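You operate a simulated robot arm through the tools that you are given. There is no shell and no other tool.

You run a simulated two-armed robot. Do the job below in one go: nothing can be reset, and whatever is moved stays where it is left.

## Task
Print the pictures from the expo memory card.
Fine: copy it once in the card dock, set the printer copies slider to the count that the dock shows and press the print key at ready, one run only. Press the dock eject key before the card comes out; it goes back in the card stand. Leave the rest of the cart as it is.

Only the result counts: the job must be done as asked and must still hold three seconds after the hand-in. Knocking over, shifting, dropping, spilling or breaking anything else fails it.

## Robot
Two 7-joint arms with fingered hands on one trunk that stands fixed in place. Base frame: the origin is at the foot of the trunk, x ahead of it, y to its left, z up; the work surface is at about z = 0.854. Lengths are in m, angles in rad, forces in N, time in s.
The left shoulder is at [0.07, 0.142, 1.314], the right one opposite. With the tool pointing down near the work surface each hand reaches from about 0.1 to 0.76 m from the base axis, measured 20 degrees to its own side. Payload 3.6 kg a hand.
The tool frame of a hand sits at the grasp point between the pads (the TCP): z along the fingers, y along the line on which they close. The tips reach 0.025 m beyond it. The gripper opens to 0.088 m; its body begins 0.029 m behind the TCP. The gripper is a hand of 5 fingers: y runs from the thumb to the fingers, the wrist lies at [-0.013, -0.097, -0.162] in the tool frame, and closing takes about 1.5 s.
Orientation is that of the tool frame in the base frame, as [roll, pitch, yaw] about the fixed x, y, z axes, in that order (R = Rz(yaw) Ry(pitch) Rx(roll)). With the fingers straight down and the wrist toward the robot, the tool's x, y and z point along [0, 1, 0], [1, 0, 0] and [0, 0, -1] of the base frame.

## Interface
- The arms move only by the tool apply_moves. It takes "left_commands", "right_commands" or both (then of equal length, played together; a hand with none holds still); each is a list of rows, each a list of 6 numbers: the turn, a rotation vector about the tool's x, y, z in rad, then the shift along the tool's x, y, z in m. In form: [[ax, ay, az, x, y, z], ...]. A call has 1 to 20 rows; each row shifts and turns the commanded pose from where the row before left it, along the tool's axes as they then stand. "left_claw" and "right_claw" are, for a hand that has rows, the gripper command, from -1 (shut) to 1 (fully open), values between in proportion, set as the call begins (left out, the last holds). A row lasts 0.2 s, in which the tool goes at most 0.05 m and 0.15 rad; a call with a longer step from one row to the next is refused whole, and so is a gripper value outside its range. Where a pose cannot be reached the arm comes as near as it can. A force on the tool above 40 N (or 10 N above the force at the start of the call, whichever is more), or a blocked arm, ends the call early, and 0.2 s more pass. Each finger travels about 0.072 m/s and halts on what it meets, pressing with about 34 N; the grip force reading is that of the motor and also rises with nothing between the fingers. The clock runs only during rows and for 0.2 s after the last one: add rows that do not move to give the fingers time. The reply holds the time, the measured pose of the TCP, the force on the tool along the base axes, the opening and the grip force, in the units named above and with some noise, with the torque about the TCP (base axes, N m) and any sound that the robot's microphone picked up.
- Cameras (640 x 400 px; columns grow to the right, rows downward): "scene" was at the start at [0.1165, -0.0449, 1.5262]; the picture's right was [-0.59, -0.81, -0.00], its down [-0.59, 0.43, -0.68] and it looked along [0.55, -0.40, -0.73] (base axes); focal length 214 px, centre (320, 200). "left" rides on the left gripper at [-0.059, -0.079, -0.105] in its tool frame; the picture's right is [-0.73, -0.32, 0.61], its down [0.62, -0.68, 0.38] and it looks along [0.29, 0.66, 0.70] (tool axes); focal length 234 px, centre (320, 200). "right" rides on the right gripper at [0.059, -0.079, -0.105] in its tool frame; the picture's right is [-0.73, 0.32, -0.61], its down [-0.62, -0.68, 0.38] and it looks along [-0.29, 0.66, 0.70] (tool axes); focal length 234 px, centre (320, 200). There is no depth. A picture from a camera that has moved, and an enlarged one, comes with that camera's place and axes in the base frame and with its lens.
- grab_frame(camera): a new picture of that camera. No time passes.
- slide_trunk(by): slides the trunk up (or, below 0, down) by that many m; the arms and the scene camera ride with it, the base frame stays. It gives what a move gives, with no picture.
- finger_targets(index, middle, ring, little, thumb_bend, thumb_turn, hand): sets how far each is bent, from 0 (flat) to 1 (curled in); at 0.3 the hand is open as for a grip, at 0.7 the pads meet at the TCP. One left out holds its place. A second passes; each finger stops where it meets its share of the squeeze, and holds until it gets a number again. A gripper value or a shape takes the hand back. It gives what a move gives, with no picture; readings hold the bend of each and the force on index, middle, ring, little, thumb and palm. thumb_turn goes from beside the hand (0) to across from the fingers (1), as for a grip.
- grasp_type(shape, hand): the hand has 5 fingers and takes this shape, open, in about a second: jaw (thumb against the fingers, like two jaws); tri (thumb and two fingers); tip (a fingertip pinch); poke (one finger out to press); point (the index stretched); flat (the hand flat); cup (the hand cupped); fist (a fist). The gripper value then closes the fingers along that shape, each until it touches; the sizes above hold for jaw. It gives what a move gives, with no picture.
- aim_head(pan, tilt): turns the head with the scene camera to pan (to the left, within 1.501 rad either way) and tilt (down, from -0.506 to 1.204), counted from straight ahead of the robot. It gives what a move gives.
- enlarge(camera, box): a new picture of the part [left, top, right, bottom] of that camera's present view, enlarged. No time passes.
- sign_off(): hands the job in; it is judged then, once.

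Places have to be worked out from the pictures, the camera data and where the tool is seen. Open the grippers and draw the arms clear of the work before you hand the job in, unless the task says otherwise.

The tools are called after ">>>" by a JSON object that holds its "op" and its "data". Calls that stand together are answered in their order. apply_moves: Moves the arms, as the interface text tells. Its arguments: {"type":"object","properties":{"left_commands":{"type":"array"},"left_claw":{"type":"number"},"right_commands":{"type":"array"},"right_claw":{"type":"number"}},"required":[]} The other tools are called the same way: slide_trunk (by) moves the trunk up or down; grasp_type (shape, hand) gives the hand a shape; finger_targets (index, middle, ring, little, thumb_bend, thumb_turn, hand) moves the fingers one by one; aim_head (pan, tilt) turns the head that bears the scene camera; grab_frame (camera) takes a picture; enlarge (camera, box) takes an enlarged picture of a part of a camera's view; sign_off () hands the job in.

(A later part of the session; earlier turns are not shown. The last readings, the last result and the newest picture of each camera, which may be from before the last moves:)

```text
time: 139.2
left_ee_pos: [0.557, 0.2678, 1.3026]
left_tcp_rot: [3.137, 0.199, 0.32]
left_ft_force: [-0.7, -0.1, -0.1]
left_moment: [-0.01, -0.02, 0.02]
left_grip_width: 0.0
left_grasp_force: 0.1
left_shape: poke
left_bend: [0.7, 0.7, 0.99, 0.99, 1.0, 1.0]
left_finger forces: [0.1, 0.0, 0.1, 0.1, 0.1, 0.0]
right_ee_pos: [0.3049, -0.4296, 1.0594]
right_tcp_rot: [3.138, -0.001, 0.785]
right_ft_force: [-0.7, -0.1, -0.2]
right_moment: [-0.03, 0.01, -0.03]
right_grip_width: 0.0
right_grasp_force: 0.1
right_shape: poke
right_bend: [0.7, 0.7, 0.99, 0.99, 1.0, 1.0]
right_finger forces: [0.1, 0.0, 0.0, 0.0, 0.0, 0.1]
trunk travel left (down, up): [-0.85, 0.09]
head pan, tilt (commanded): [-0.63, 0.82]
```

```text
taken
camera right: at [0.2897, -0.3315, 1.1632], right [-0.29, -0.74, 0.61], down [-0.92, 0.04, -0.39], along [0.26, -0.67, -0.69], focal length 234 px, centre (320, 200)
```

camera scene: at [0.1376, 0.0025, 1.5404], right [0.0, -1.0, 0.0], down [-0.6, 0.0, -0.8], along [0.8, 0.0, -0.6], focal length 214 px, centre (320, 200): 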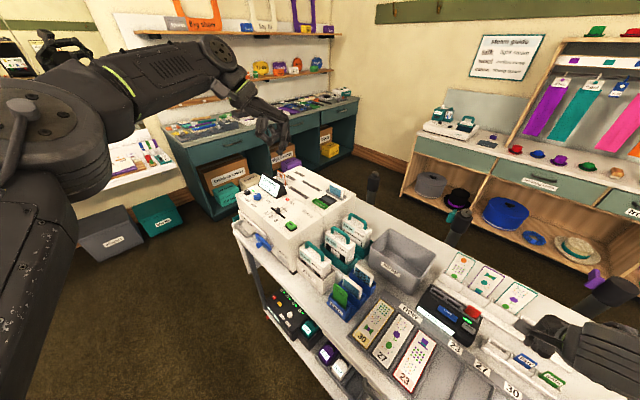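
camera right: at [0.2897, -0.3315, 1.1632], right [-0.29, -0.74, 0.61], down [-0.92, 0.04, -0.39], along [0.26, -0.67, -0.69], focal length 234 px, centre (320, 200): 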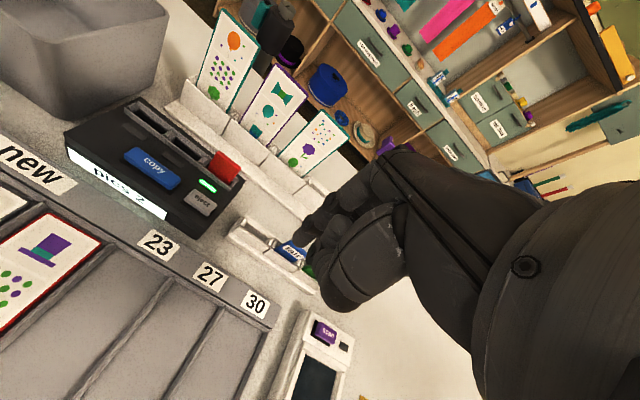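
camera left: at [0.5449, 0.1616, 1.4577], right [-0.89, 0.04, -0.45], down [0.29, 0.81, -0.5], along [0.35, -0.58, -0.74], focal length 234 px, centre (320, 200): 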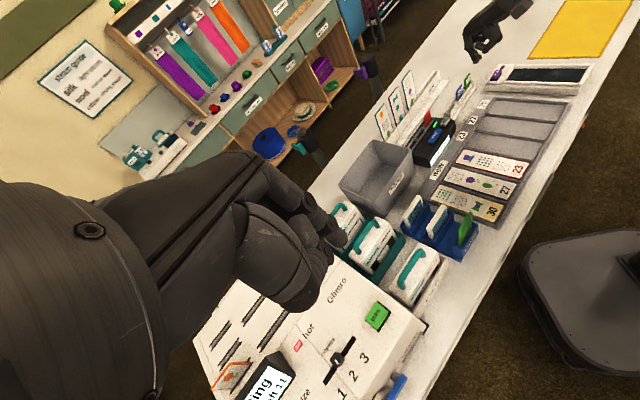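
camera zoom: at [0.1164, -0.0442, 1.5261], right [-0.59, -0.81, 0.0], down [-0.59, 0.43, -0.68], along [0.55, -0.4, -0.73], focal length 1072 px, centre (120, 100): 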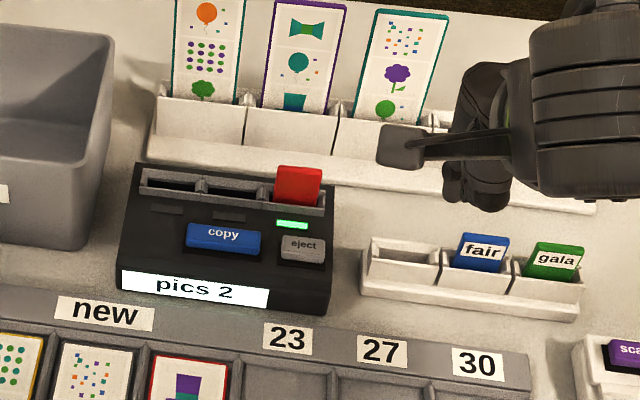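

Printing is under way and the dock still shows "pics 2". Next is the eject key at about (0.395, -0.407); I bring the right poke finger over its front part, away from the card, and lower to ~2.5 cm above it.

>>> {"op": "apply_moves", "data": {"right_commands": [[0, 0, 0, 0.0262, 0.0138, 0], [0, 0, 0, 0.0262, 0.0138, 0], [0, 0, 0, 0.0263, 0.0138, 0], [0, 0, 0, 0, 0, 0.03], [0, 0, 0, 0, 0, 0.03], [0, 0, 0, 0, 0, 0.04], [0, 0, 0, 0, 0, 0]]}}

>>> {"op": "enlarge", "data": {"camera": "right", "box": [190, 130, 390, 310]}}

>>> {"op": "enlarge", "data": {"camera": "scene", "box": [320, 190, 400, 250]}}

```text
time: 140.8
left_ee_pos: [0.5575, 0.2679, 1.3047]
left_tcp_rot: [3.137, 0.198, 0.321]
left_ft_force: [-0.2, -1.2, -0.7]
left_moment: [-0.01, -0.02, -0.02]
left_grip_width: 0.0
left_grasp_force: 0.0
left_shape: poke
left_bend: [0.7, 0.7, 0.99, 0.99, 1.0, 1.0]
left_finger forces: [0.1, 0.0, 0.0, 0.1, 0.1, 0.1]
right_ee_pos: [0.3883, -0.3983, 0.9596]
right_tcp_rot: [3.135, -0.002, 0.784]
right_ft_force: [0.5, -0.6, 0.0]
right_moment: [0.0, 0.01, -0.01]
right_grip_width: 0.0
right_grasp_force: 0.1
right_shape: poke
right_bend: [0.7, 0.7, 0.99, 0.99, 1.0, 1.0]
right_finger forces: [0.0, 0.1, 0.0, 0.0, 0.1, 0.0]
trunk travel left (down, up): [-0.85, 0.09]
head pan, tilt (commanded): [-0.63, 0.82]
```

```text
2.22 times, centred on (290, 220) of right
camera zoom: at [0.3739, -0.301, 1.0639], right [-0.29, -0.74, 0.61], down [-0.92, 0.04, -0.39], along [0.26, -0.67, -0.69], focal length 520 px, centre (387, 156)
```

zoom: 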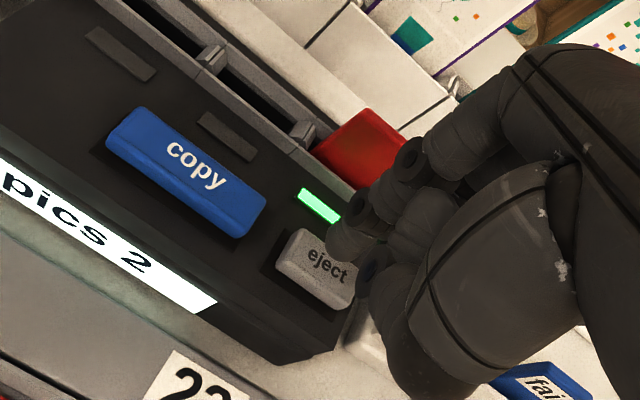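

```text
6.67 times, centred on (360, 220) of scene
camera zoom: at [0.1162, -0.0446, 1.5261], right [-0.59, -0.81, 0.0], down [-0.59, 0.43, -0.68], along [0.55, -0.4, -0.73], focal length 1430 px, centre (53, 67)
```

zoom: 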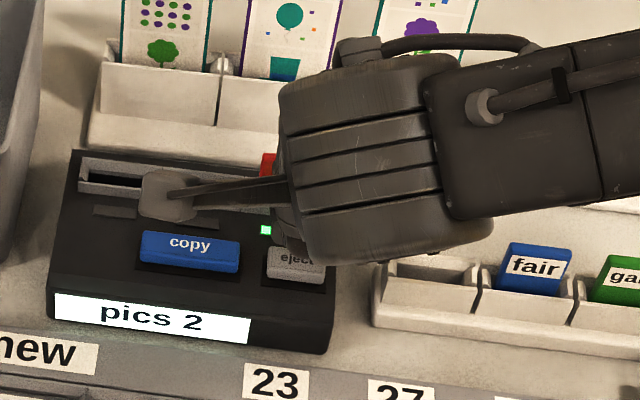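

Both tips will land on the eject key and clear the card. I press it: 22 mm down, then 2 mm steps.

>>> {"op": "apply_moves", "data": {"right_commands": [[0, 0, 0, 0, 0.001, 0.008], [0, 0, 0, 0, 0.001, 0.008], [0, 0, 0, 0, 0, 0.006], [0, 0, 0, 0, 0, 0.002], [0, 0, 0, 0, 0, 0.002]]}}

>>> {"op": "enlarge", "data": {"camera": "scene", "box": [320, 190, 400, 250]}}

```text
time: 142.1
left_ee_pos: [0.5575, 0.2683, 1.3037]
left_tcp_rot: [3.135, 0.198, 0.32]
left_ft_force: [0.1, -0.9, -0.1]
left_moment: [0.02, 0.01, 0.01]
left_grip_width: 0.0
left_grasp_force: 0.0
left_shape: poke
left_bend: [0.7, 0.7, 0.99, 0.99, 1.0, 1.0]
left_finger forces: [0.1, 0.0, 0.0, 0.1, 0.0, 0.1]
right_ee_pos: [0.3905, -0.4013, 0.9343]
right_tcp_rot: [3.138, 0.0, 0.786]
right_ft_force: [0.0, 0.1, 1.2]
right_moment: [0.02, 0.01, 0.04]
right_grip_width: 0.0
right_grasp_force: 0.0
right_shape: poke
right_bend: [0.7, 0.7, 0.99, 0.99, 1.0, 1.0]
right_finger forces: [0.1, 0.8, 0.0, 0.0, 0.0, 0.1]
trunk travel left (down, up): [-0.85, 0.09]
head pan, tilt (commanded): [-0.63, 0.82]
```

```text
6.67 times, centred on (360, 220) of scene
camera zoom: at [0.1165, -0.0445, 1.5261], right [-0.59, -0.81, 0.0], down [-0.59, 0.43, -0.68], along [0.55, -0.4, -0.73], focal length 1430 px, centre (53, 67)
```

zoom: 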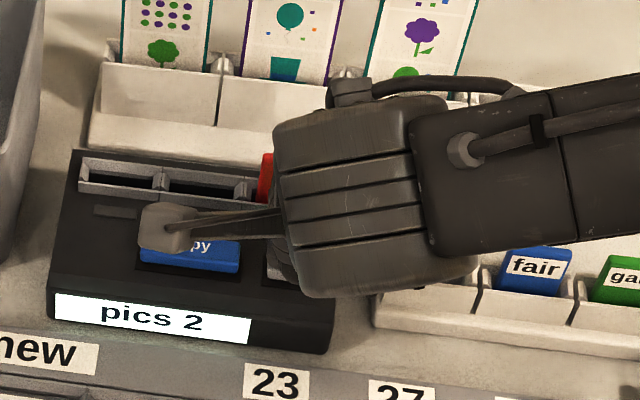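

Contact just begins (0.8 N) but no click yet. I press on in 1.5 mm steps.

>>> {"op": "apply_moves", "data": {"right_commands": [[0, 0, 0, 0, 0, 0.0015], [0, 0, 0, 0, 0, 0.0015], [0, 0, 0, 0, 0, 0]]}}

>>> {"op": "enlarge", "data": {"camera": "scene", "box": [320, 190, 400, 250]}}

```text
time: 142.8
left_ee_pos: [0.5562, 0.2688, 1.3035]
left_tcp_rot: [3.135, 0.197, 0.32]
left_ft_force: [0.0, -0.6, -0.4]
left_moment: [-0.01, 0.0, -0.02]
left_grip_width: 0.0
left_grasp_force: 0.1
left_shape: poke
left_bend: [0.7, 0.7, 0.99, 0.99, 1.0, 1.0]
left_finger forces: [0.0, 0.0, 0.1, 0.0, 0.0, 0.0]
right_ee_pos: [0.3907, -0.4013, 0.9315]
right_tcp_rot: [3.136, 0.001, 0.786]
right_ft_force: [-0.6, -1.0, 2.0]
right_moment: [-0.02, -0.02, 0.01]
right_grip_width: 0.0
right_grasp_force: 0.1
right_shape: poke
right_bend: [0.7, 0.7, 0.99, 0.99, 1.0, 1.0]
right_finger forces: [0.0, 1.8, 0.0, 0.1, 0.0, 0.0]
trunk travel left (down, up): [-0.85, 0.09]
head pan, tilt (commanded): [-0.63, 0.82]
heard: click
```

```text
6.67 times, centred on (360, 220) of scene
camera zoom: at [0.1164, -0.0445, 1.5261], right [-0.59, -0.81, 0.0], down [-0.59, 0.43, -0.68], along [0.55, -0.4, -0.73], focal length 1430 px, centre (53, 67)
```

zoom: 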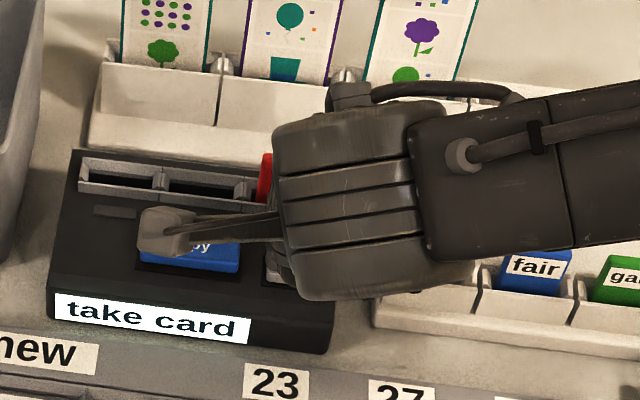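

"take card" is displayed — eject done. I lift the finger off, raise the hand, and form the three-finger grip above the dock.

>>> {"op": "apply_moves", "data": {"right_commands": [[0, 0, 0, 0, 0, -0.02], [0, 0, 0, 0, 0, -0.03], [0, 0, 0, 0, -0.005, -0.03], [0, 0, 0, 0, -0.005, -0.03], [0, 0, 0, -0.02, -0.01, 0], [0, 0, 0, -0.03, 0, 0], [0, 0, 0, -0.03, 0, 0]]}}

>>> {"op": "grasp_type", "data": {"hand": "right", "shape": "tri"}}

>>> {"op": "grab_frame", "data": {"camera": "right"}}

>>> {"op": "enlarge", "data": {"camera": "right", "box": [110, 120, 270, 230]}}

>>> {"op": "enlarge", "data": {"camera": "scene", "box": [330, 200, 390, 245]}}

>>> {"op": "enlarge", "data": {"camera": "scene", "box": [60, 140, 220, 270]}}

```text
time: 144.4
left_ee_pos: [0.5564, 0.2692, 1.3033]
left_tcp_rot: [3.138, 0.199, 0.322]
left_ft_force: [-0.2, -0.7, 0.6]
left_moment: [0.01, -0.01, 0.0]
left_grip_width: 0.0
left_grasp_force: 0.0
left_shape: poke
left_bend: [0.7, 0.7, 0.99, 0.99, 1.0, 1.0]
left_finger forces: [0.0, 0.0, 0.1, 0.1, 0.0, 0.0]
right_ee_pos: [0.3184, -0.4421, 1.0427]
right_tcp_rot: [3.137, -0.001, 0.786]
right_ft_force: [0.0, -0.1, -0.1]
right_moment: [-0.02, 0.0, 0.0]
right_grip_width: 0.0
right_grasp_force: 0.0
right_shape: poke
right_bend: [0.7, 0.7, 0.99, 0.99, 1.0, 1.0]
right_finger forces: [0.1, 0.1, 0.1, 0.1, 0.0, 0.0]
trunk travel left (down, up): [-0.85, 0.09]
head pan, tilt (commanded): [-0.63, 0.82]
```

```text
time: 145.3
left_ee_pos: [0.5579, 0.2679, 1.3046]
left_tcp_rot: [3.135, 0.2, 0.32]
left_ft_force: [-0.6, 0.2, 1.0]
left_moment: [-0.02, -0.01, -0.01]
left_grip_width: 0.0001
left_grasp_force: 0.0
left_shape: poke
left_bend: [0.7, 0.7, 0.99, 0.99, 1.0, 1.0]
left_finger forces: [0.0, 0.1, 0.0, 0.0, 0.0, 0.0]
right_ee_pos: [0.319, -0.4419, 1.0409]
right_tcp_rot: [3.138, 0.0, 0.785]
right_ft_force: [1.1, -0.6, 0.4]
right_moment: [0.01, 0.0, -0.01]
right_grip_width: 0.088
right_grasp_force: 0.1
right_shape: tri
right_bend: [0.3, 0.3, 0.99, 0.99, 0.3, 0.98]
right_finger forces: [0.0, 0.1, 0.1, 0.0, 0.1, 0.0]
trunk travel left (down, up): [-0.85, 0.09]
head pan, tilt (commanded): [-0.63, 0.82]
```

```text
taken
camera right: at [0.3048, -0.345, 1.146], right [-0.29, -0.74, 0.61], down [-0.92, 0.04, -0.39], along [0.26, -0.67, -0.69], focal length 234 px, centre (320, 200)
```

right: 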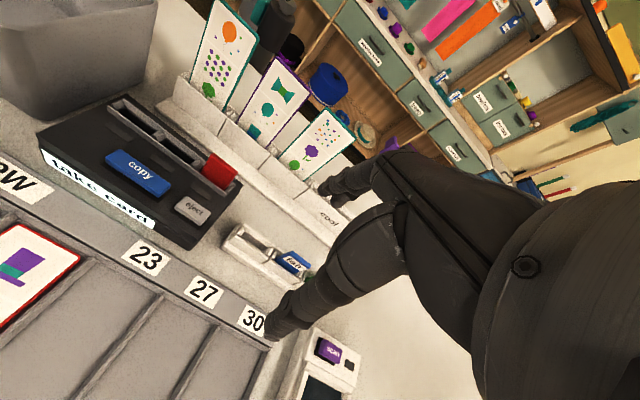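

```text
3.64 times, centred on (190, 175) of right
camera zoom: at [0.3048, -0.345, 1.146], right [-0.29, -0.74, 0.61], down [-0.92, 0.04, -0.39], along [0.26, -0.67, -0.69], focal length 852 px, centre (793, 291)
```

zoom: 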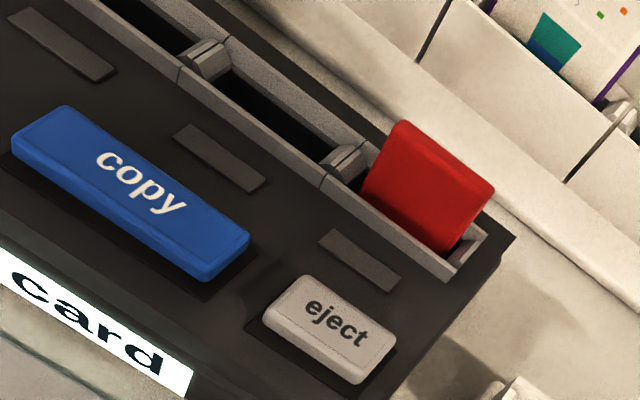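

```text
8.89 times, centred on (360, 222) of scene
camera zoom: at [0.1168, -0.0448, 1.526], right [-0.59, -0.81, 0.0], down [-0.59, 0.43, -0.68], along [0.55, -0.4, -0.73], focal length 1906 px, centre (-36, 0)
```

zoom: 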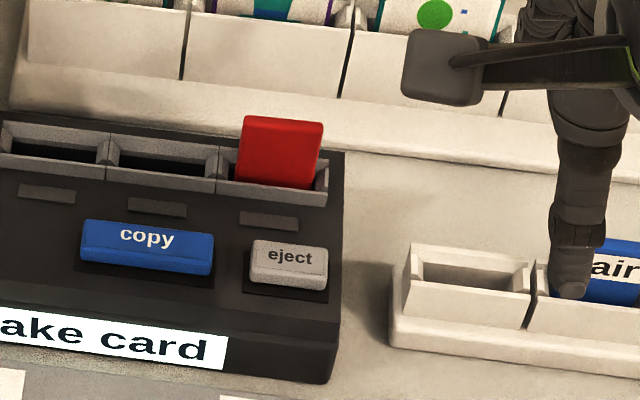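

```text
3.08 times, centred on (140, 205) of scene
camera zoom: at [0.1168, -0.0448, 1.526], right [-0.59, -0.81, 0.0], down [-0.59, 0.43, -0.68], along [0.55, -0.4, -0.73], focal length 660 px, centre (874, 185)
```

zoom: 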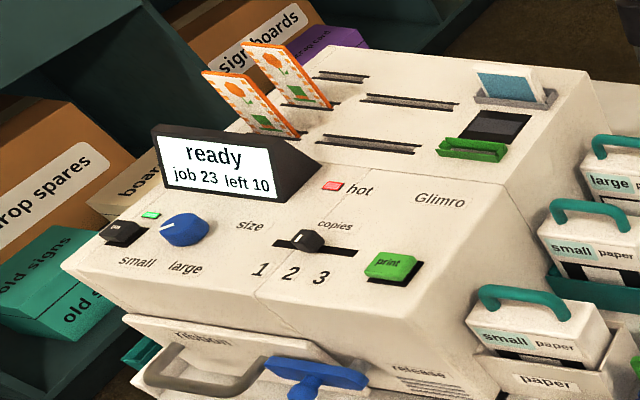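

The printer shows "ready, job 23 left 10" with two prints out — the run is complete. The card stands in the bay with its top at z≈0.931; I move the three-finger grip over it, 35 mm open, and check alignment above.

>>> {"op": "apply_moves", "data": {"right_commands": [[0, 0, 0, 0.0169, 0.0149, 0], [0, 0, 0, 0.0169, 0.0149, 0], [0, 0, 0, 0.0169, 0.0149, 0], [0, 0, 0, 0.0169, 0.0149, 0], [0, 0, 0, 0.0169, 0.0149, 0], [0, 0, 0, 0, 0, 0.02], [0, 0, 0, 0, 0, 0.02], [0, 0, 0, 0, 0, 0]], "right_claw": -0.2}}

>>> {"op": "enlarge", "data": {"camera": "right", "box": [200, 160, 380, 310]}}

>>> {"op": "enlarge", "data": {"camera": "scene", "box": [330, 190, 390, 245]}}

```text
time: 147.2
left_ee_pos: [0.557, 0.2688, 1.3036]
left_tcp_rot: [3.135, 0.198, 0.32]
left_ft_force: [0.5, 0.5, 0.5]
left_moment: [0.02, 0.01, 0.02]
left_grip_width: 0.0
left_grasp_force: 0.2
left_shape: poke
left_bend: [0.7, 0.7, 0.99, 0.99, 1.0, 1.0]
left_finger forces: [0.0, 0.0, 0.1, 0.1, 0.1, 0.0]
right_ee_pos: [0.4338, -0.4382, 1.0021]
right_tcp_rot: [3.139, 0.0, 0.786]
right_ft_force: [0.6, -0.2, 0.0]
right_moment: [-0.01, -0.01, 0.0]
right_grip_width: 0.0354
right_grasp_force: 0.0
right_shape: tri
right_bend: [0.74, 0.49, 0.99, 0.99, 0.72, 1.0]
right_finger forces: [0.0, 0.0, 0.0, 0.0, 0.0, 0.0]
trunk travel left (down, up): [-0.85, 0.09]
head pan, tilt (commanded): [-0.63, 0.82]
```

```text
2.67 times, centred on (290, 235) of right
camera zoom: at [0.4186, -0.3397, 1.105], right [-0.29, -0.74, 0.61], down [-0.92, 0.04, -0.39], along [0.26, -0.67, -0.69], focal length 624 px, centre (400, 107)
```

zoom: 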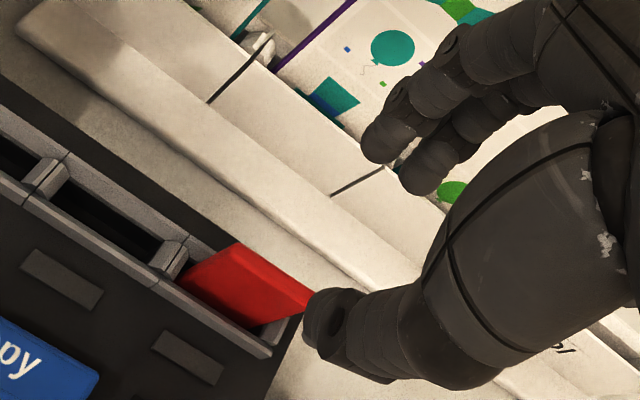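

```text
7.27 times, centred on (360, 218) of scene
camera zoom: at [0.117, -0.0446, 1.526], right [-0.59, -0.81, 0.0], down [-0.59, 0.43, -0.68], along [0.55, -0.4, -0.73], focal length 1560 px, centre (29, 73)
```

zoom: 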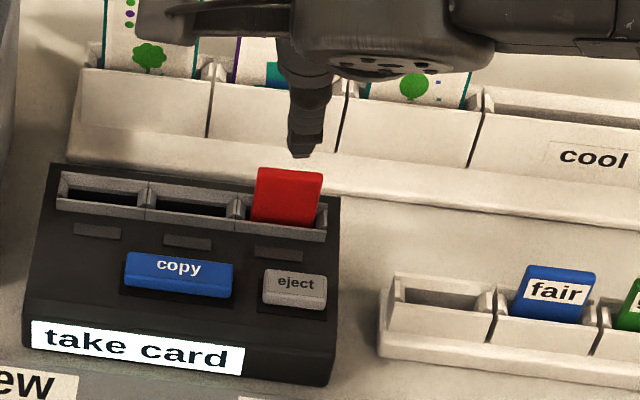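

Aligned within about 2 mm. I lower around the card to TCP z≈0.945 and look again.

>>> {"op": "apply_moves", "data": {"right_commands": [[0, 0, 0, 0, -0.002, 0.012], [0, 0, 0, 0, 0, 0.015], [0, 0, 0, 0, 0, 0.015], [0, 0, 0, 0, 0, 0.013], [0, 0, 0, 0, 0, 0]]}}

>>> {"op": "enlarge", "data": {"camera": "right", "box": [220, 170, 380, 310]}}

```text
time: 148.3
left_ee_pos: [0.5569, 0.2684, 1.304]
left_tcp_rot: [3.137, 0.198, 0.32]
left_ft_force: [0.2, -0.2, -0.6]
left_moment: [-0.02, -0.01, -0.01]
left_grip_width: 0.0
left_grasp_force: 0.0
left_shape: poke
left_bend: [0.7, 0.7, 0.99, 0.99, 1.0, 1.0]
left_finger forces: [0.0, 0.1, 0.1, 0.1, 0.0, 0.1]
right_ee_pos: [0.432, -0.4324, 0.947]
right_tcp_rot: [3.139, 0.0, 0.785]
right_ft_force: [0.1, -0.1, -0.5]
right_moment: [0.01, 0.0, 0.0]
right_grip_width: 0.0354
right_grasp_force: 0.1
right_shape: tri
right_bend: [0.74, 0.49, 0.99, 0.99, 0.72, 1.0]
right_finger forces: [0.1, 0.0, 0.1, 0.0, 0.1, 0.0]
trunk travel left (down, up): [-0.85, 0.09]
head pan, tilt (commanded): [-0.63, 0.82]
```

```text
2.86 times, centred on (300, 240) of right
camera zoom: at [0.417, -0.3354, 1.0512], right [-0.29, -0.74, 0.61], down [-0.92, 0.04, -0.39], along [0.26, -0.67, -0.69], focal length 669 px, centre (377, 86)
```

zoom: 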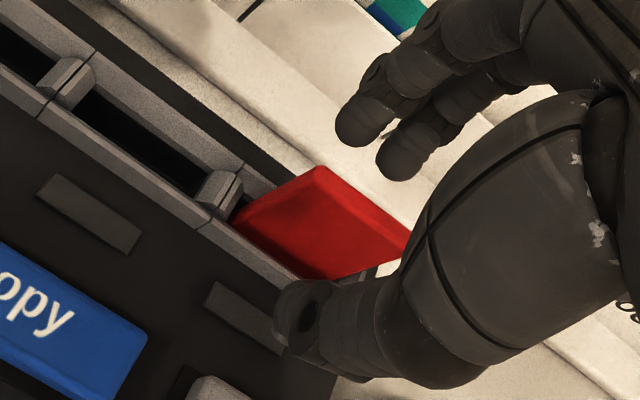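

The card is centred between thumb and fingers. I lower 12 mm more and close gently in stages.

>>> {"op": "apply_moves", "data": {"right_commands": [[0, 0, 0, 0, 0, 0.006], [0, 0, 0, 0, 0, 0.006], [0, 0, 0, 0, 0, 0]]}}

>>> {"op": "apply_moves", "data": {"right_commands": [[0, 0, 0, 0, 0, 0], [0, 0, 0, 0, 0, 0], [0, 0, 0, 0, 0, 0], [0, 0, 0, 0, 0, 0]], "right_claw": -0.75}}

>>> {"op": "enlarge", "data": {"camera": "right", "box": [220, 170, 380, 310]}}

```text
time: 149.2
left_ee_pos: [0.5564, 0.2667, 1.3038]
left_tcp_rot: [3.135, 0.199, 0.32]
left_ft_force: [-0.1, 0.2, -0.1]
left_moment: [0.0, -0.02, 0.01]
left_grip_width: 0.0002
left_grasp_force: 0.0
left_shape: poke
left_bend: [0.7, 0.7, 0.99, 0.99, 1.0, 1.0]
left_finger forces: [0.0, 0.0, 0.0, 0.0, 0.0, 0.0]
right_ee_pos: [0.43, -0.4343, 0.9339]
right_tcp_rot: [3.137, 0.0, 0.785]
right_ft_force: [0.1, 1.0, 0.0]
right_moment: [-0.04, -0.04, 0.01]
right_grip_width: 0.0356
right_grasp_force: 0.1
right_shape: tri
right_bend: [0.74, 0.49, 0.99, 0.99, 0.72, 1.0]
right_finger forces: [0.0, 0.0, 0.0, 0.0, 0.1, 0.0]
trunk travel left (down, up): [-0.85, 0.09]
head pan, tilt (commanded): [-0.63, 0.82]
```

```text
time: 150.2
left_ee_pos: [0.5565, 0.268, 1.3034]
left_tcp_rot: [3.135, 0.199, 0.319]
left_ft_force: [-0.6, -0.4, 0.0]
left_moment: [0.03, 0.02, 0.02]
left_grip_width: 0.0
left_grasp_force: 0.1
left_shape: poke
left_bend: [0.7, 0.7, 0.99, 0.99, 1.0, 1.0]
left_finger forces: [0.0, 0.0, 0.0, 0.0, 0.0, 0.0]
right_ee_pos: [0.4325, -0.4339, 0.9339]
right_tcp_rot: [3.139, -0.001, 0.786]
right_ft_force: [0.5, -0.1, 0.5]
right_moment: [0.01, -0.02, -0.01]
right_grip_width: 0.0113
right_grasp_force: 0.2
right_shape: tri
right_bend: [0.73, 0.63, 0.99, 0.99, 0.74, 1.0]
right_finger forces: [0.1, 0.1, 0.0, 0.1, 0.0, 0.1]
trunk travel left (down, up): [-0.85, 0.09]
head pan, tilt (commanded): [-0.63, 0.82]
```

```text
2.86 times, centred on (300, 240) of right
camera zoom: at [0.4166, -0.3363, 1.038], right [-0.29, -0.74, 0.61], down [-0.92, 0.04, -0.39], along [0.26, -0.67, -0.69], focal length 669 px, centre (377, 86)
```

zoom: 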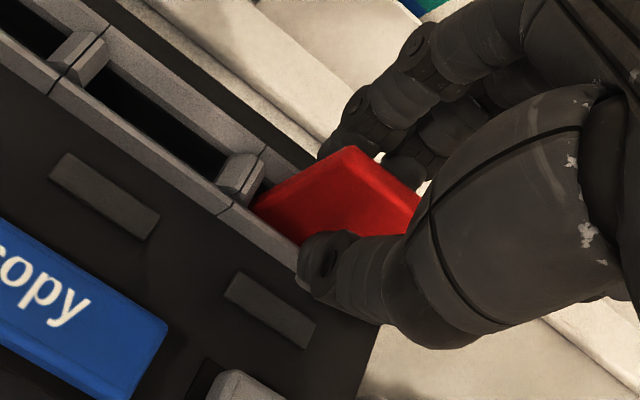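

The digits straddle the card closely. I close fully and check the forces.

>>> {"op": "apply_moves", "data": {"right_commands": [[0, 0, 0, 0, 0, 0], [0, 0, 0, 0, 0, 0], [0, 0, 0, 0, 0, 0], [0, 0, 0, 0, 0, 0], [0, 0, 0, 0, 0, 0]], "right_claw": -1}}

>>> {"op": "enlarge", "data": {"camera": "right", "box": [220, 170, 380, 310]}}

```text
time: 151.3
left_ee_pos: [0.5574, 0.2685, 1.3031]
left_tcp_rot: [3.136, 0.199, 0.32]
left_ft_force: [-0.3, 0.3, -0.6]
left_moment: [0.01, 0.01, 0.05]
left_grip_width: 0.0
left_grasp_force: 0.0
left_shape: poke
left_bend: [0.7, 0.7, 0.99, 0.99, 1.0, 1.0]
left_finger forces: [0.0, 0.0, 0.0, 0.1, 0.0, 0.0]
right_ee_pos: [0.4312, -0.4335, 0.9341]
right_tcp_rot: [3.137, -0.001, 0.787]
right_ft_force: [0.0, -1.0, -1.1]
right_moment: [-0.02, 0.0, 0.04]
right_grip_width: 0.0
right_grasp_force: 33.8
right_shape: tri
right_bend: [0.7, 0.7, 1.0, 1.0, 0.71, 1.0]
right_finger forces: [15.5, 15.2, 0.1, 0.1, 30.8, 0.0]
trunk travel left (down, up): [-0.85, 0.09]
head pan, tilt (commanded): [-0.63, 0.82]
```

```text
2.86 times, centred on (300, 240) of right
camera zoom: at [0.4166, -0.3363, 1.038], right [-0.29, -0.74, 0.61], down [-0.92, 0.04, -0.39], along [0.26, -0.67, -0.69], focal length 669 px, centre (377, 86)
```

zoom: 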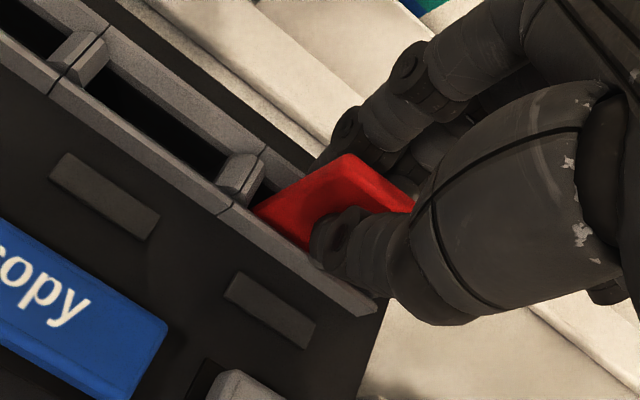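

Firm, balanced grip again. I lift the card straight up out of the bay.

>>> {"op": "apply_moves", "data": {"right_commands": [[0, 0, 0, 0, 0, -0.006], [0, 0, 0, 0, 0, -0.008], [0, 0, 0, 0, 0, -0.01], [0, 0, 0, 0, 0, -0.012], [0, 0, 0, 0, 0, -0.014], [0, 0, 0, 0, 0, -0.014], [0, 0, 0, 0, 0, 0]]}}

>>> {"op": "enlarge", "data": {"camera": "right", "box": [200, 180, 360, 310]}}

>>> {"op": "enlarge", "data": {"camera": "scene", "box": [330, 180, 410, 245]}}

```text
time: 152.9
left_ee_pos: [0.5578, 0.2678, 1.3032]
left_tcp_rot: [3.136, 0.198, 0.32]
left_ft_force: [-0.1, -0.6, 0.2]
left_moment: [-0.02, -0.01, -0.02]
left_grip_width: 0.0001
left_grasp_force: 0.1
left_shape: poke
left_bend: [0.7, 0.7, 0.99, 0.99, 1.0, 1.0]
left_finger forces: [0.1, 0.0, 0.1, 0.0, 0.0, 0.0]
right_ee_pos: [0.4309, -0.4364, 0.9972]
right_tcp_rot: [3.137, 0.0, 0.785]
right_ft_force: [-0.5, 0.4, -0.3]
right_moment: [-0.03, 0.01, 0.0]
right_grip_width: 0.0003
right_grasp_force: 34.1
right_shape: tri
right_bend: [0.7, 0.7, 1.0, 1.0, 0.71, 1.0]
right_finger forces: [15.4, 15.5, 0.0, 0.0, 30.9, 0.0]
trunk travel left (down, up): [-0.85, 0.09]
head pan, tilt (commanded): [-0.63, 0.82]
```

```text
3.08 times, centred on (280, 245) of right
camera zoom: at [0.4162, -0.3383, 1.1012], right [-0.29, -0.74, 0.61], down [-0.92, 0.04, -0.39], along [0.26, -0.67, -0.69], focal length 720 px, centre (443, 62)
```

zoom: 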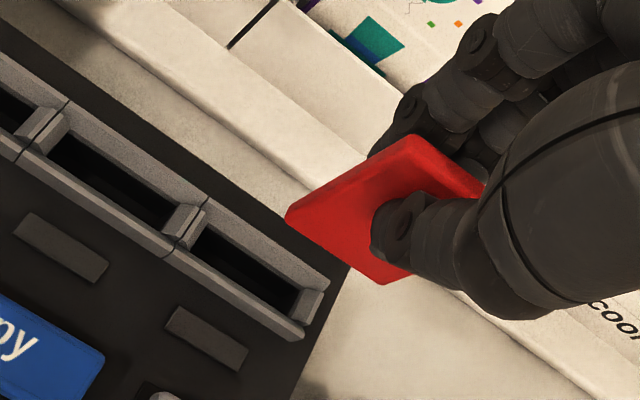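

```text
6.15 times, centred on (370, 212) of scene
camera zoom: at [0.1167, -0.0448, 1.5261], right [-0.59, -0.81, 0.0], down [-0.59, 0.43, -0.68], along [0.55, -0.4, -0.73], focal length 1320 px, centre (12, 123)
```

zoom: 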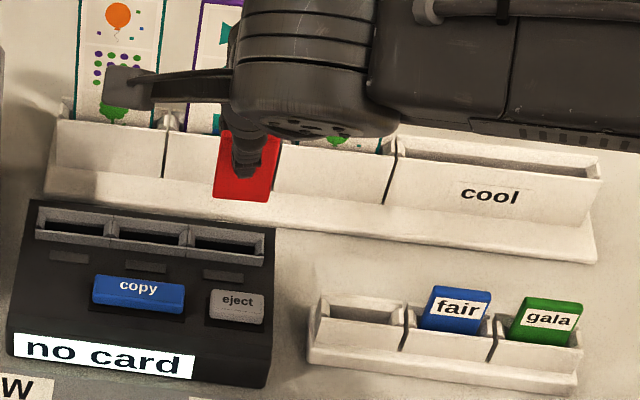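

The dock reads "no card" and the card is held. I zoom in to measure how it sits in the hand before putting it into the stand.

>>> {"op": "enlarge", "data": {"camera": "right", "box": [235, 205, 299, 260]}}

>>> {"op": "enlarge", "data": {"camera": "scene", "box": [340, 190, 388, 225]}}

```text
7.27 times, centred on (267, 232) of right
camera zoom: at [0.4162, -0.3383, 1.1012], right [-0.29, -0.74, 0.61], down [-0.92, 0.04, -0.39], along [0.26, -0.67, -0.69], focal length 1703 px, centre (706, -36)
```

zoom: 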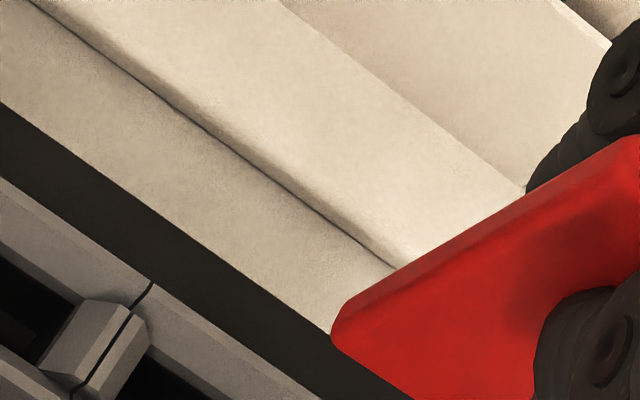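

```text
11.43 times, centred on (364, 208) of scene
camera zoom: at [0.1167, -0.0448, 1.5261], right [-0.59, -0.81, 0.0], down [-0.59, 0.43, -0.68], along [0.55, -0.4, -0.73], focal length 2451 px, centre (-183, 114)
```

zoom: 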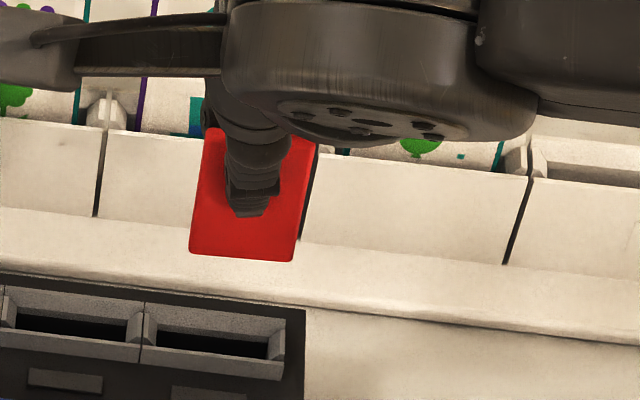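

The card sits nearly upright in the hand (about 4° lean, small yaw). I trim that and carry it slowly over the empty expo pocket, keeping its foot about 4 cm above the other cards.

>>> {"op": "apply_moves", "data": {"right_commands": [[-0.06, 0, 0.05, 0, 0, 0], [0, 0, 0, -0.0117, -0.0026, 0], [0, 0, 0, -0.0117, -0.0026, 0], [0, 0, 0, -0.0117, -0.0026, 0], [0, 0, 0, -0.0117, -0.0026, 0], [0, 0, 0, -0.0117, -0.0026, 0], [0, 0, 0, -0.0117, -0.0027, 0], [0, 0, 0, -0.0116, -0.0027, 0], [0, 0, 0, 0, 0, 0]]}}

>>> {"op": "enlarge", "data": {"camera": "right", "box": [170, 190, 350, 320]}}

>>> {"op": "enlarge", "data": {"camera": "scene", "box": [350, 195, 420, 250]}}

```text
time: 154.9
left_ee_pos: [0.5568, 0.2681, 1.3023]
left_tcp_rot: [3.136, 0.201, 0.319]
left_ft_force: [0.7, 0.8, -0.5]
left_moment: [-0.03, 0.02, 0.02]
left_grip_width: 0.0002
left_grasp_force: 0.0
left_shape: poke
left_bend: [0.7, 0.7, 0.99, 0.99, 1.0, 1.0]
left_finger forces: [0.0, 0.0, 0.1, 0.0, 0.0, 0.1]
right_ee_pos: [0.3584, -0.4787, 0.9964]
right_tcp_rot: [3.077, -0.002, 0.737]
right_ft_force: [-0.4, -0.8, 0.1]
right_moment: [-0.01, -0.02, -0.03]
right_grip_width: 0.0001
right_grasp_force: 33.6
right_shape: tri
right_bend: [0.7, 0.7, 1.0, 1.0, 0.71, 1.0]
right_finger forces: [15.4, 15.6, 0.0, 0.0, 30.9, 0.0]
trunk travel left (down, up): [-0.85, 0.09]
head pan, tilt (commanded): [-0.63, 0.82]
```

```text
3.08 times, centred on (260, 255) of right
camera zoom: at [0.3449, -0.3749, 1.0957], right [-0.35, -0.7, 0.62], down [-0.9, 0.07, -0.43], along [0.26, -0.71, -0.65], focal length 720 px, centre (505, 31)
```

zoom: 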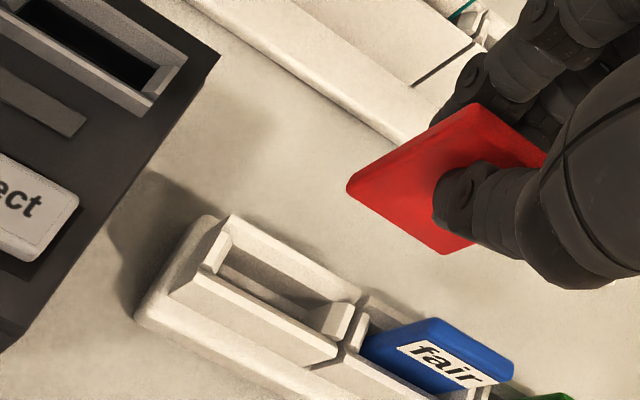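

```text
7.27 times, centred on (385, 222) of scene
camera zoom: at [0.1168, -0.0447, 1.5261], right [-0.59, -0.81, 0.0], down [-0.59, 0.43, -0.68], along [0.55, -0.4, -0.73], focal length 1560 px, centre (-153, 36)
```

zoom: 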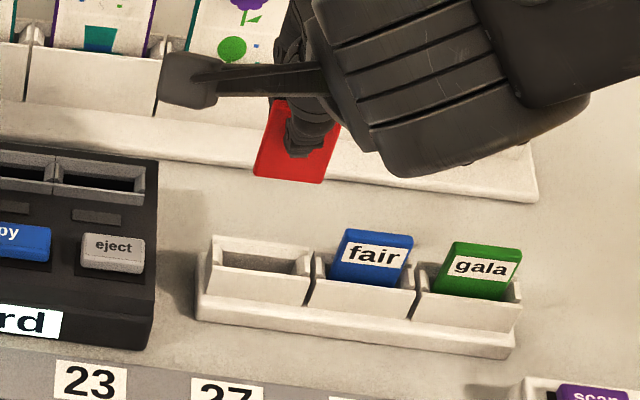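

I zoom in on the empty expo pocket from both cameras to get its inner centre precisely.

>>> {"op": "enlarge", "data": {"camera": "right", "box": [200, 240, 290, 320]}}

>>> {"op": "enlarge", "data": {"camera": "scene", "box": [365, 218, 405, 250]}}

>>> {"op": "enlarge", "data": {"camera": "right", "box": [240, 205, 330, 285]}}

>>> {"op": "enlarge", "data": {"camera": "scene", "box": [375, 195, 415, 227]}}

```text
5.00 times, centred on (245, 280) of right
camera zoom: at [0.3449, -0.3749, 1.0957], right [-0.35, -0.7, 0.62], down [-0.9, 0.07, -0.43], along [0.26, -0.71, -0.65], focal length 1171 px, centre (695, -200)
```

zoom: 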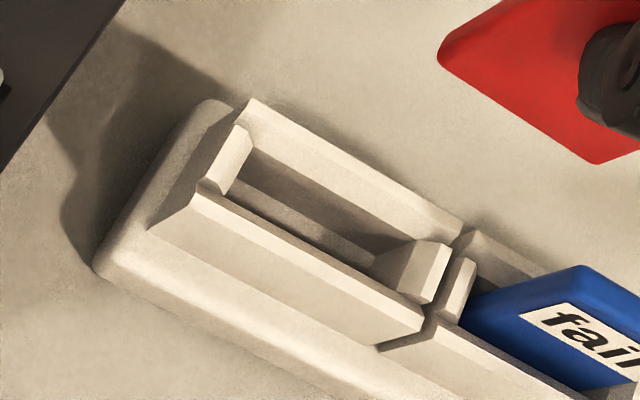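

```text
12.50 times, centred on (385, 234) of scene
camera zoom: at [0.1168, -0.0447, 1.5261], right [-0.59, -0.81, 0.0], down [-0.59, 0.43, -0.68], along [0.55, -0.4, -0.73], focal length 2681 px, centre (-492, -225)
```

zoom: 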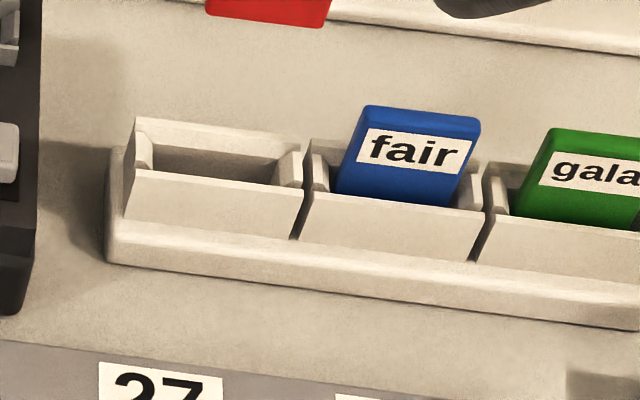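

```text
5.00 times, centred on (285, 245) of right
camera zoom: at [0.3449, -0.3749, 1.0957], right [-0.35, -0.7, 0.62], down [-0.9, 0.07, -0.43], along [0.26, -0.71, -0.65], focal length 1171 px, centre (495, -25)
```

zoom: 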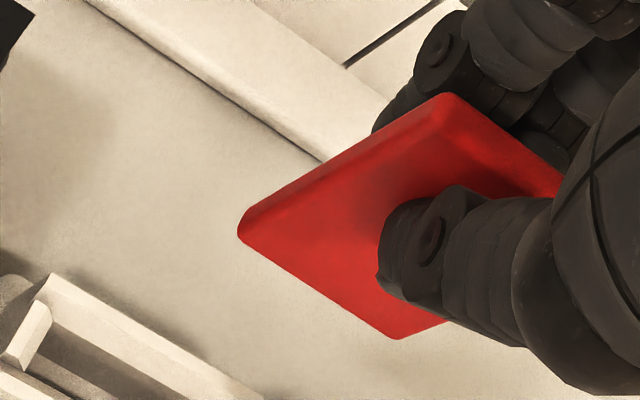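

```text
12.50 times, centred on (395, 211) of scene
camera zoom: at [0.1168, -0.0447, 1.5261], right [-0.59, -0.81, 0.0], down [-0.59, 0.43, -0.68], along [0.55, -0.4, -0.73], focal length 2681 px, centre (-618, 62)
```

zoom: 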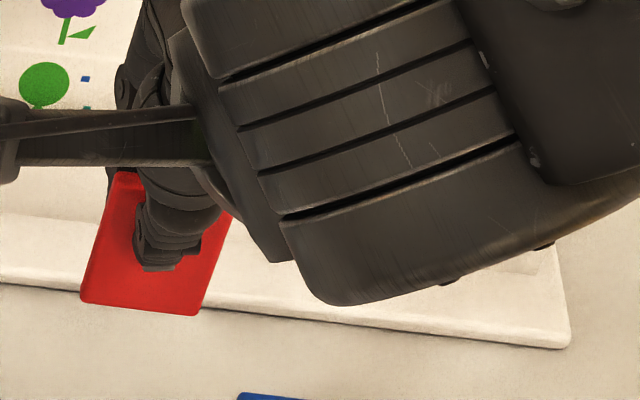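

The pocket centre (u -0.082, v 0.587) and the card's foot agree to about 1 mm. I lower until the foot is about 2 cm above the pocket and re-check.

>>> {"op": "apply_moves", "data": {"right_commands": [[0, 0, 0, 0, -0.0008, 0.012], [0, 0, 0, 0, -0.0008, 0.012], [0, 0, 0, 0, -0.0008, 0.012], [0, 0, 0, 0, -0.0005, 0.008], [0, 0, 0, 0, 0, 0]]}}

>>> {"op": "enlarge", "data": {"camera": "right", "box": [220, 200, 340, 300]}}

>>> {"op": "enlarge", "data": {"camera": "scene", "box": [360, 205, 410, 245]}}

```text
time: 156.2
left_ee_pos: [0.5568, 0.2675, 1.3035]
left_tcp_rot: [3.136, 0.2, 0.32]
left_ft_force: [-0.3, 0.0, 0.5]
left_moment: [-0.02, -0.01, -0.03]
left_grip_width: 0.0
left_grasp_force: 0.0
left_shape: poke
left_bend: [0.7, 0.7, 0.99, 0.99, 1.0, 1.0]
left_finger forces: [0.0, 0.0, 0.1, 0.0, 0.1, 0.0]
right_ee_pos: [0.3589, -0.4796, 0.9532]
right_tcp_rot: [3.079, -0.002, 0.735]
right_ft_force: [0.4, -0.5, 0.3]
right_moment: [0.0, -0.01, -0.04]
right_grip_width: 0.0
right_grasp_force: 34.3
right_shape: tri
right_bend: [0.7, 0.7, 1.0, 1.0, 0.71, 1.0]
right_finger forces: [15.4, 15.8, 0.0, 0.0, 31.1, 0.0]
trunk travel left (down, up): [-0.85, 0.09]
head pan, tilt (commanded): [-0.63, 0.82]
```

```text
4.00 times, centred on (280, 250) of right
camera zoom: at [0.345, -0.376, 1.053], right [-0.35, -0.7, 0.62], down [-0.9, 0.07, -0.43], along [0.26, -0.71, -0.65], focal length 937 px, centre (480, 0)
```

zoom: 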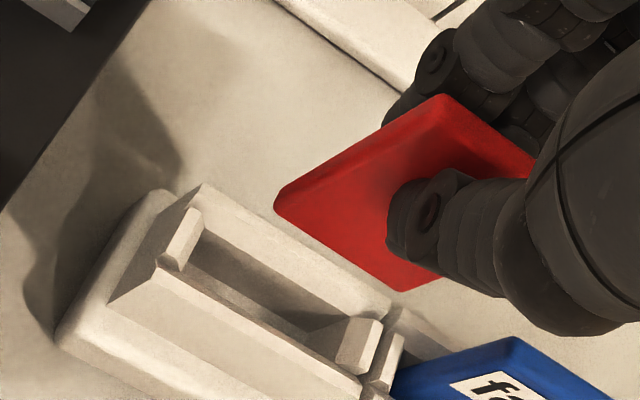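

```text
10.00 times, centred on (385, 225) of scene
camera zoom: at [0.1166, -0.0447, 1.5261], right [-0.59, -0.81, 0.0], down [-0.59, 0.43, -0.68], along [0.55, -0.4, -0.73], focal length 2145 px, centre (-330, -50)
```

zoom: 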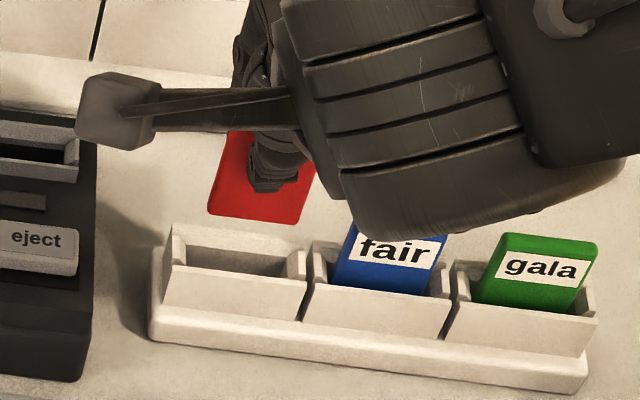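

The foot is level and square, about 2–3 mm too far back. I shift it 2.5 mm toward the robot and lower to just above the pocket mouth.

>>> {"op": "apply_moves", "data": {"right_commands": [[0, 0, 0, 0, -0.0025, 0.002], [0, 0, 0, 0, -0.0003, 0.005], [0, 0, 0, 0, -0.0003, 0.005], [0, 0, 0, 0, 0, 0]]}}

>>> {"op": "enlarge", "data": {"camera": "right", "box": [230, 220, 320, 295]}}

>>> {"op": "enlarge", "data": {"camera": "scene", "box": [360, 205, 410, 245]}}

```text
time: 157.2
left_ee_pos: [0.5574, 0.268, 1.3032]
left_tcp_rot: [3.139, 0.198, 0.321]
left_ft_force: [0.9, -0.7, 0.2]
left_moment: [0.01, -0.02, 0.03]
left_grip_width: 0.0001
left_grasp_force: 0.2
left_shape: poke
left_bend: [0.7, 0.7, 0.99, 0.99, 1.0, 1.0]
left_finger forces: [0.0, 0.0, 0.0, 0.1, 0.0, 0.0]
right_ee_pos: [0.3582, -0.4753, 0.9416]
right_tcp_rot: [3.078, -0.002, 0.736]
right_ft_force: [-0.5, 0.5, 0.2]
right_moment: [0.0, -0.02, 0.01]
right_grip_width: 0.0
right_grasp_force: 33.6
right_shape: tri
right_bend: [0.7, 0.7, 1.0, 1.0, 0.71, 1.0]
right_finger forces: [15.3, 15.7, 0.1, 0.0, 31.1, 0.1]
trunk travel left (down, up): [-0.85, 0.09]
head pan, tilt (commanded): [-0.63, 0.82]
```

```text
5.33 times, centred on (275, 258) of right
camera zoom: at [0.3442, -0.3732, 1.0408], right [-0.35, -0.7, 0.62], down [-0.9, 0.07, -0.43], along [0.26, -0.71, -0.65], focal length 1249 px, centre (560, -107)
```

zoom: 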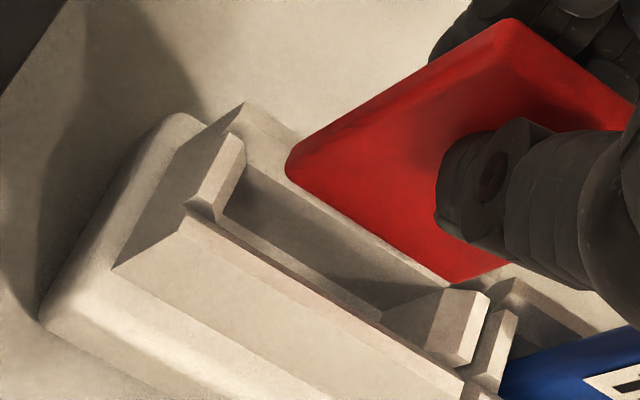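

```text
10.00 times, centred on (385, 225) of scene
camera zoom: at [0.1165, -0.0446, 1.5261], right [-0.59, -0.81, 0.0], down [-0.59, 0.43, -0.68], along [0.55, -0.4, -0.73], focal length 2145 px, centre (-330, -50)
```

zoom: 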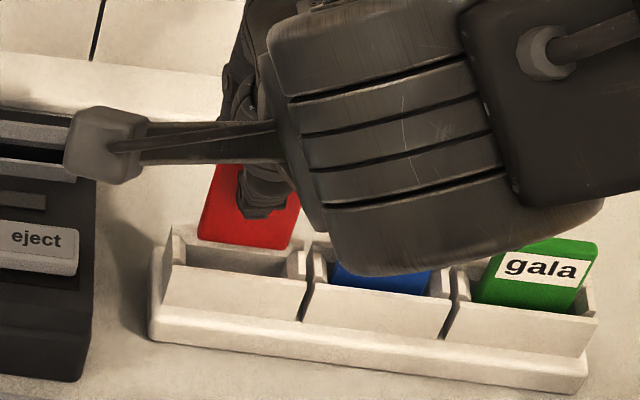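

Side-to-side it is centred; fore-aft it is still about 2 mm back. I shift 2 mm and lower into the mouth of the pocket.

>>> {"op": "apply_moves", "data": {"right_commands": [[0, 0, 0, 0, -0.002, 0], [0, 0, 0, 0, -0.0003, 0.004], [0, 0, 0, 0, -0.0003, 0.004], [0, 0, 0, 0, -0.0003, 0.004], [0, 0, 0, 0, -0.0003, 0.004], [0, 0, 0, 0, 0, 0]]}}

>>> {"op": "enlarge", "data": {"camera": "right", "box": [230, 220, 320, 295]}}

>>> {"op": "enlarge", "data": {"camera": "scene", "box": [360, 205, 410, 245]}}

```text
time: 158.6
left_ee_pos: [0.5568, 0.2682, 1.3038]
left_tcp_rot: [3.136, 0.199, 0.32]
left_ft_force: [0.2, 0.3, 0.3]
left_moment: [0.0, -0.01, 0.02]
left_grip_width: 0.0
left_grasp_force: 0.0
left_shape: poke
left_bend: [0.7, 0.7, 0.99, 0.99, 1.0, 1.0]
left_finger forces: [0.0, 0.0, 0.0, 0.0, 0.1, 0.1]
right_ee_pos: [0.3545, -0.474, 0.9266]
right_tcp_rot: [3.078, -0.002, 0.738]
right_ft_force: [-0.2, -0.4, -0.1]
right_moment: [-0.01, -0.01, 0.01]
right_grip_width: 0.0001
right_grasp_force: 33.7
right_shape: tri
right_bend: [0.7, 0.7, 1.0, 1.0, 0.71, 1.0]
right_finger forces: [15.4, 16.0, 0.1, 0.0, 31.2, 0.0]
trunk travel left (down, up): [-0.85, 0.09]
head pan, tilt (commanded): [-0.63, 0.82]
```

```text
5.33 times, centred on (275, 258) of right
camera zoom: at [0.3413, -0.3709, 1.0244], right [-0.35, -0.7, 0.62], down [-0.9, 0.07, -0.43], along [0.26, -0.71, -0.65], focal length 1249 px, centre (560, -107)
```

zoom: 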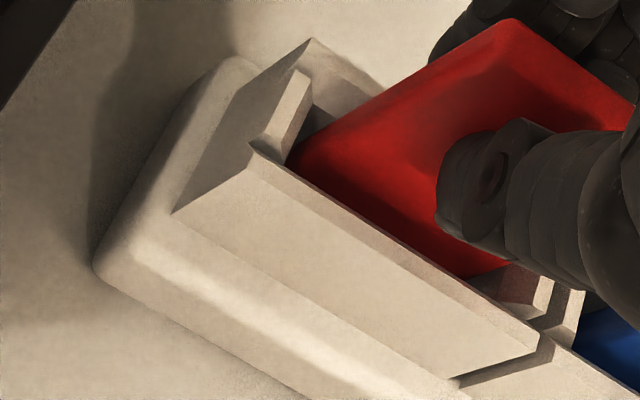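

```text
10.00 times, centred on (385, 225) of scene
camera zoom: at [0.1166, -0.0447, 1.5261], right [-0.59, -0.81, 0.0], down [-0.59, 0.43, -0.68], along [0.55, -0.4, -0.73], focal length 2145 px, centre (-330, -50)
```

zoom: 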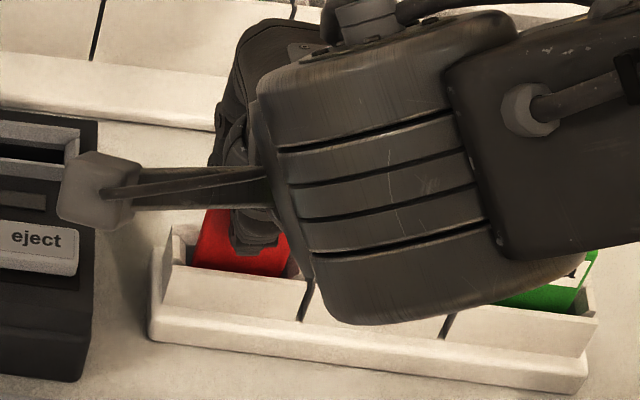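

The foot is inside the pocket with no contact. I continue lowering in small steps until it seats or the fingers near the stand rim.

>>> {"op": "apply_moves", "data": {"right_commands": [[0, 0, 0, 0, -0.0002, 0.003], [0, 0, 0, 0, -0.0002, 0.003], [0, 0, 0, 0, 0, 0]]}}

>>> {"op": "apply_moves", "data": {"right_commands": [[0, 0, 0, 0, -0.0001, 0.002], [0, 0, 0, 0, 0, 0]]}}

>>> {"op": "enlarge", "data": {"camera": "right", "box": [230, 220, 320, 295]}}

```text
time: 159.3
left_ee_pos: [0.5565, 0.2693, 1.3027]
left_tcp_rot: [3.137, 0.199, 0.321]
left_ft_force: [0.4, -0.4, 0.2]
left_moment: [0.0, -0.01, 0.03]
left_grip_width: 0.0001
left_grasp_force: 0.1
left_shape: poke
left_bend: [0.7, 0.7, 0.99, 0.99, 1.0, 1.0]
left_finger forces: [0.0, 0.0, 0.1, 0.0, 0.0, 0.0]
right_ee_pos: [0.3549, -0.473, 0.9191]
right_tcp_rot: [3.076, -0.002, 0.737]
right_ft_force: [-0.2, -0.4, -0.2]
right_moment: [0.0, -0.02, 0.01]
right_grip_width: 0.0002
right_grasp_force: 34.1
right_shape: tri
right_bend: [0.7, 0.7, 1.0, 1.0, 0.71, 1.0]
right_finger forces: [15.3, 15.9, 0.1, 0.0, 31.3, 0.0]
trunk travel left (down, up): [-0.85, 0.09]
head pan, tilt (commanded): [-0.63, 0.82]
```

```text
time: 159.9
left_ee_pos: [0.556, 0.2686, 1.3042]
left_tcp_rot: [3.135, 0.2, 0.318]
left_ft_force: [-0.3, -0.7, 0.1]
left_moment: [0.0, 0.03, -0.04]
left_grip_width: 0.0
left_grasp_force: 0.1
left_shape: poke
left_bend: [0.7, 0.7, 0.99, 0.99, 1.0, 1.0]
left_finger forces: [0.1, 0.0, 0.0, 0.1, 0.1, 0.0]
right_ee_pos: [0.3543, -0.4719, 0.9182]
right_tcp_rot: [3.075, -0.002, 0.738]
right_ft_force: [0.3, -1.5, 11.1]
right_moment: [-0.02, -0.04, 0.0]
right_grip_width: 0.0
right_grasp_force: 34.5
right_shape: tri
right_bend: [0.7, 0.7, 1.0, 1.0, 0.71, 1.0]
right_finger forces: [16.9, 17.7, 0.0, 0.1, 33.1, 0.0]
trunk travel left (down, up): [-0.85, 0.09]
head pan, tilt (commanded): [-0.63, 0.82]
```

```text
5.33 times, centred on (275, 258) of right
camera zoom: at [0.3405, -0.3691, 1.0166], right [-0.35, -0.7, 0.63], down [-0.9, 0.07, -0.43], along [0.26, -0.71, -0.65], focal length 1249 px, centre (560, -107)
```

zoom: 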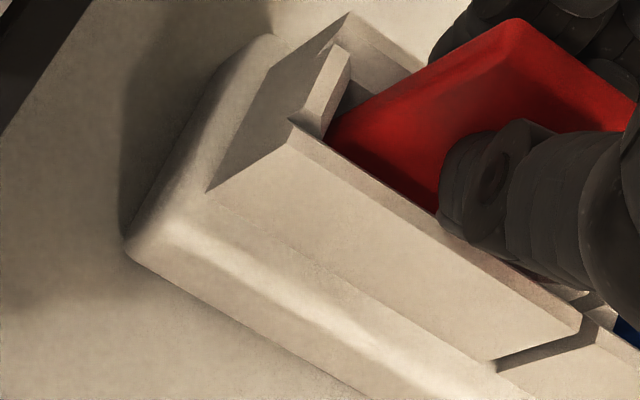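

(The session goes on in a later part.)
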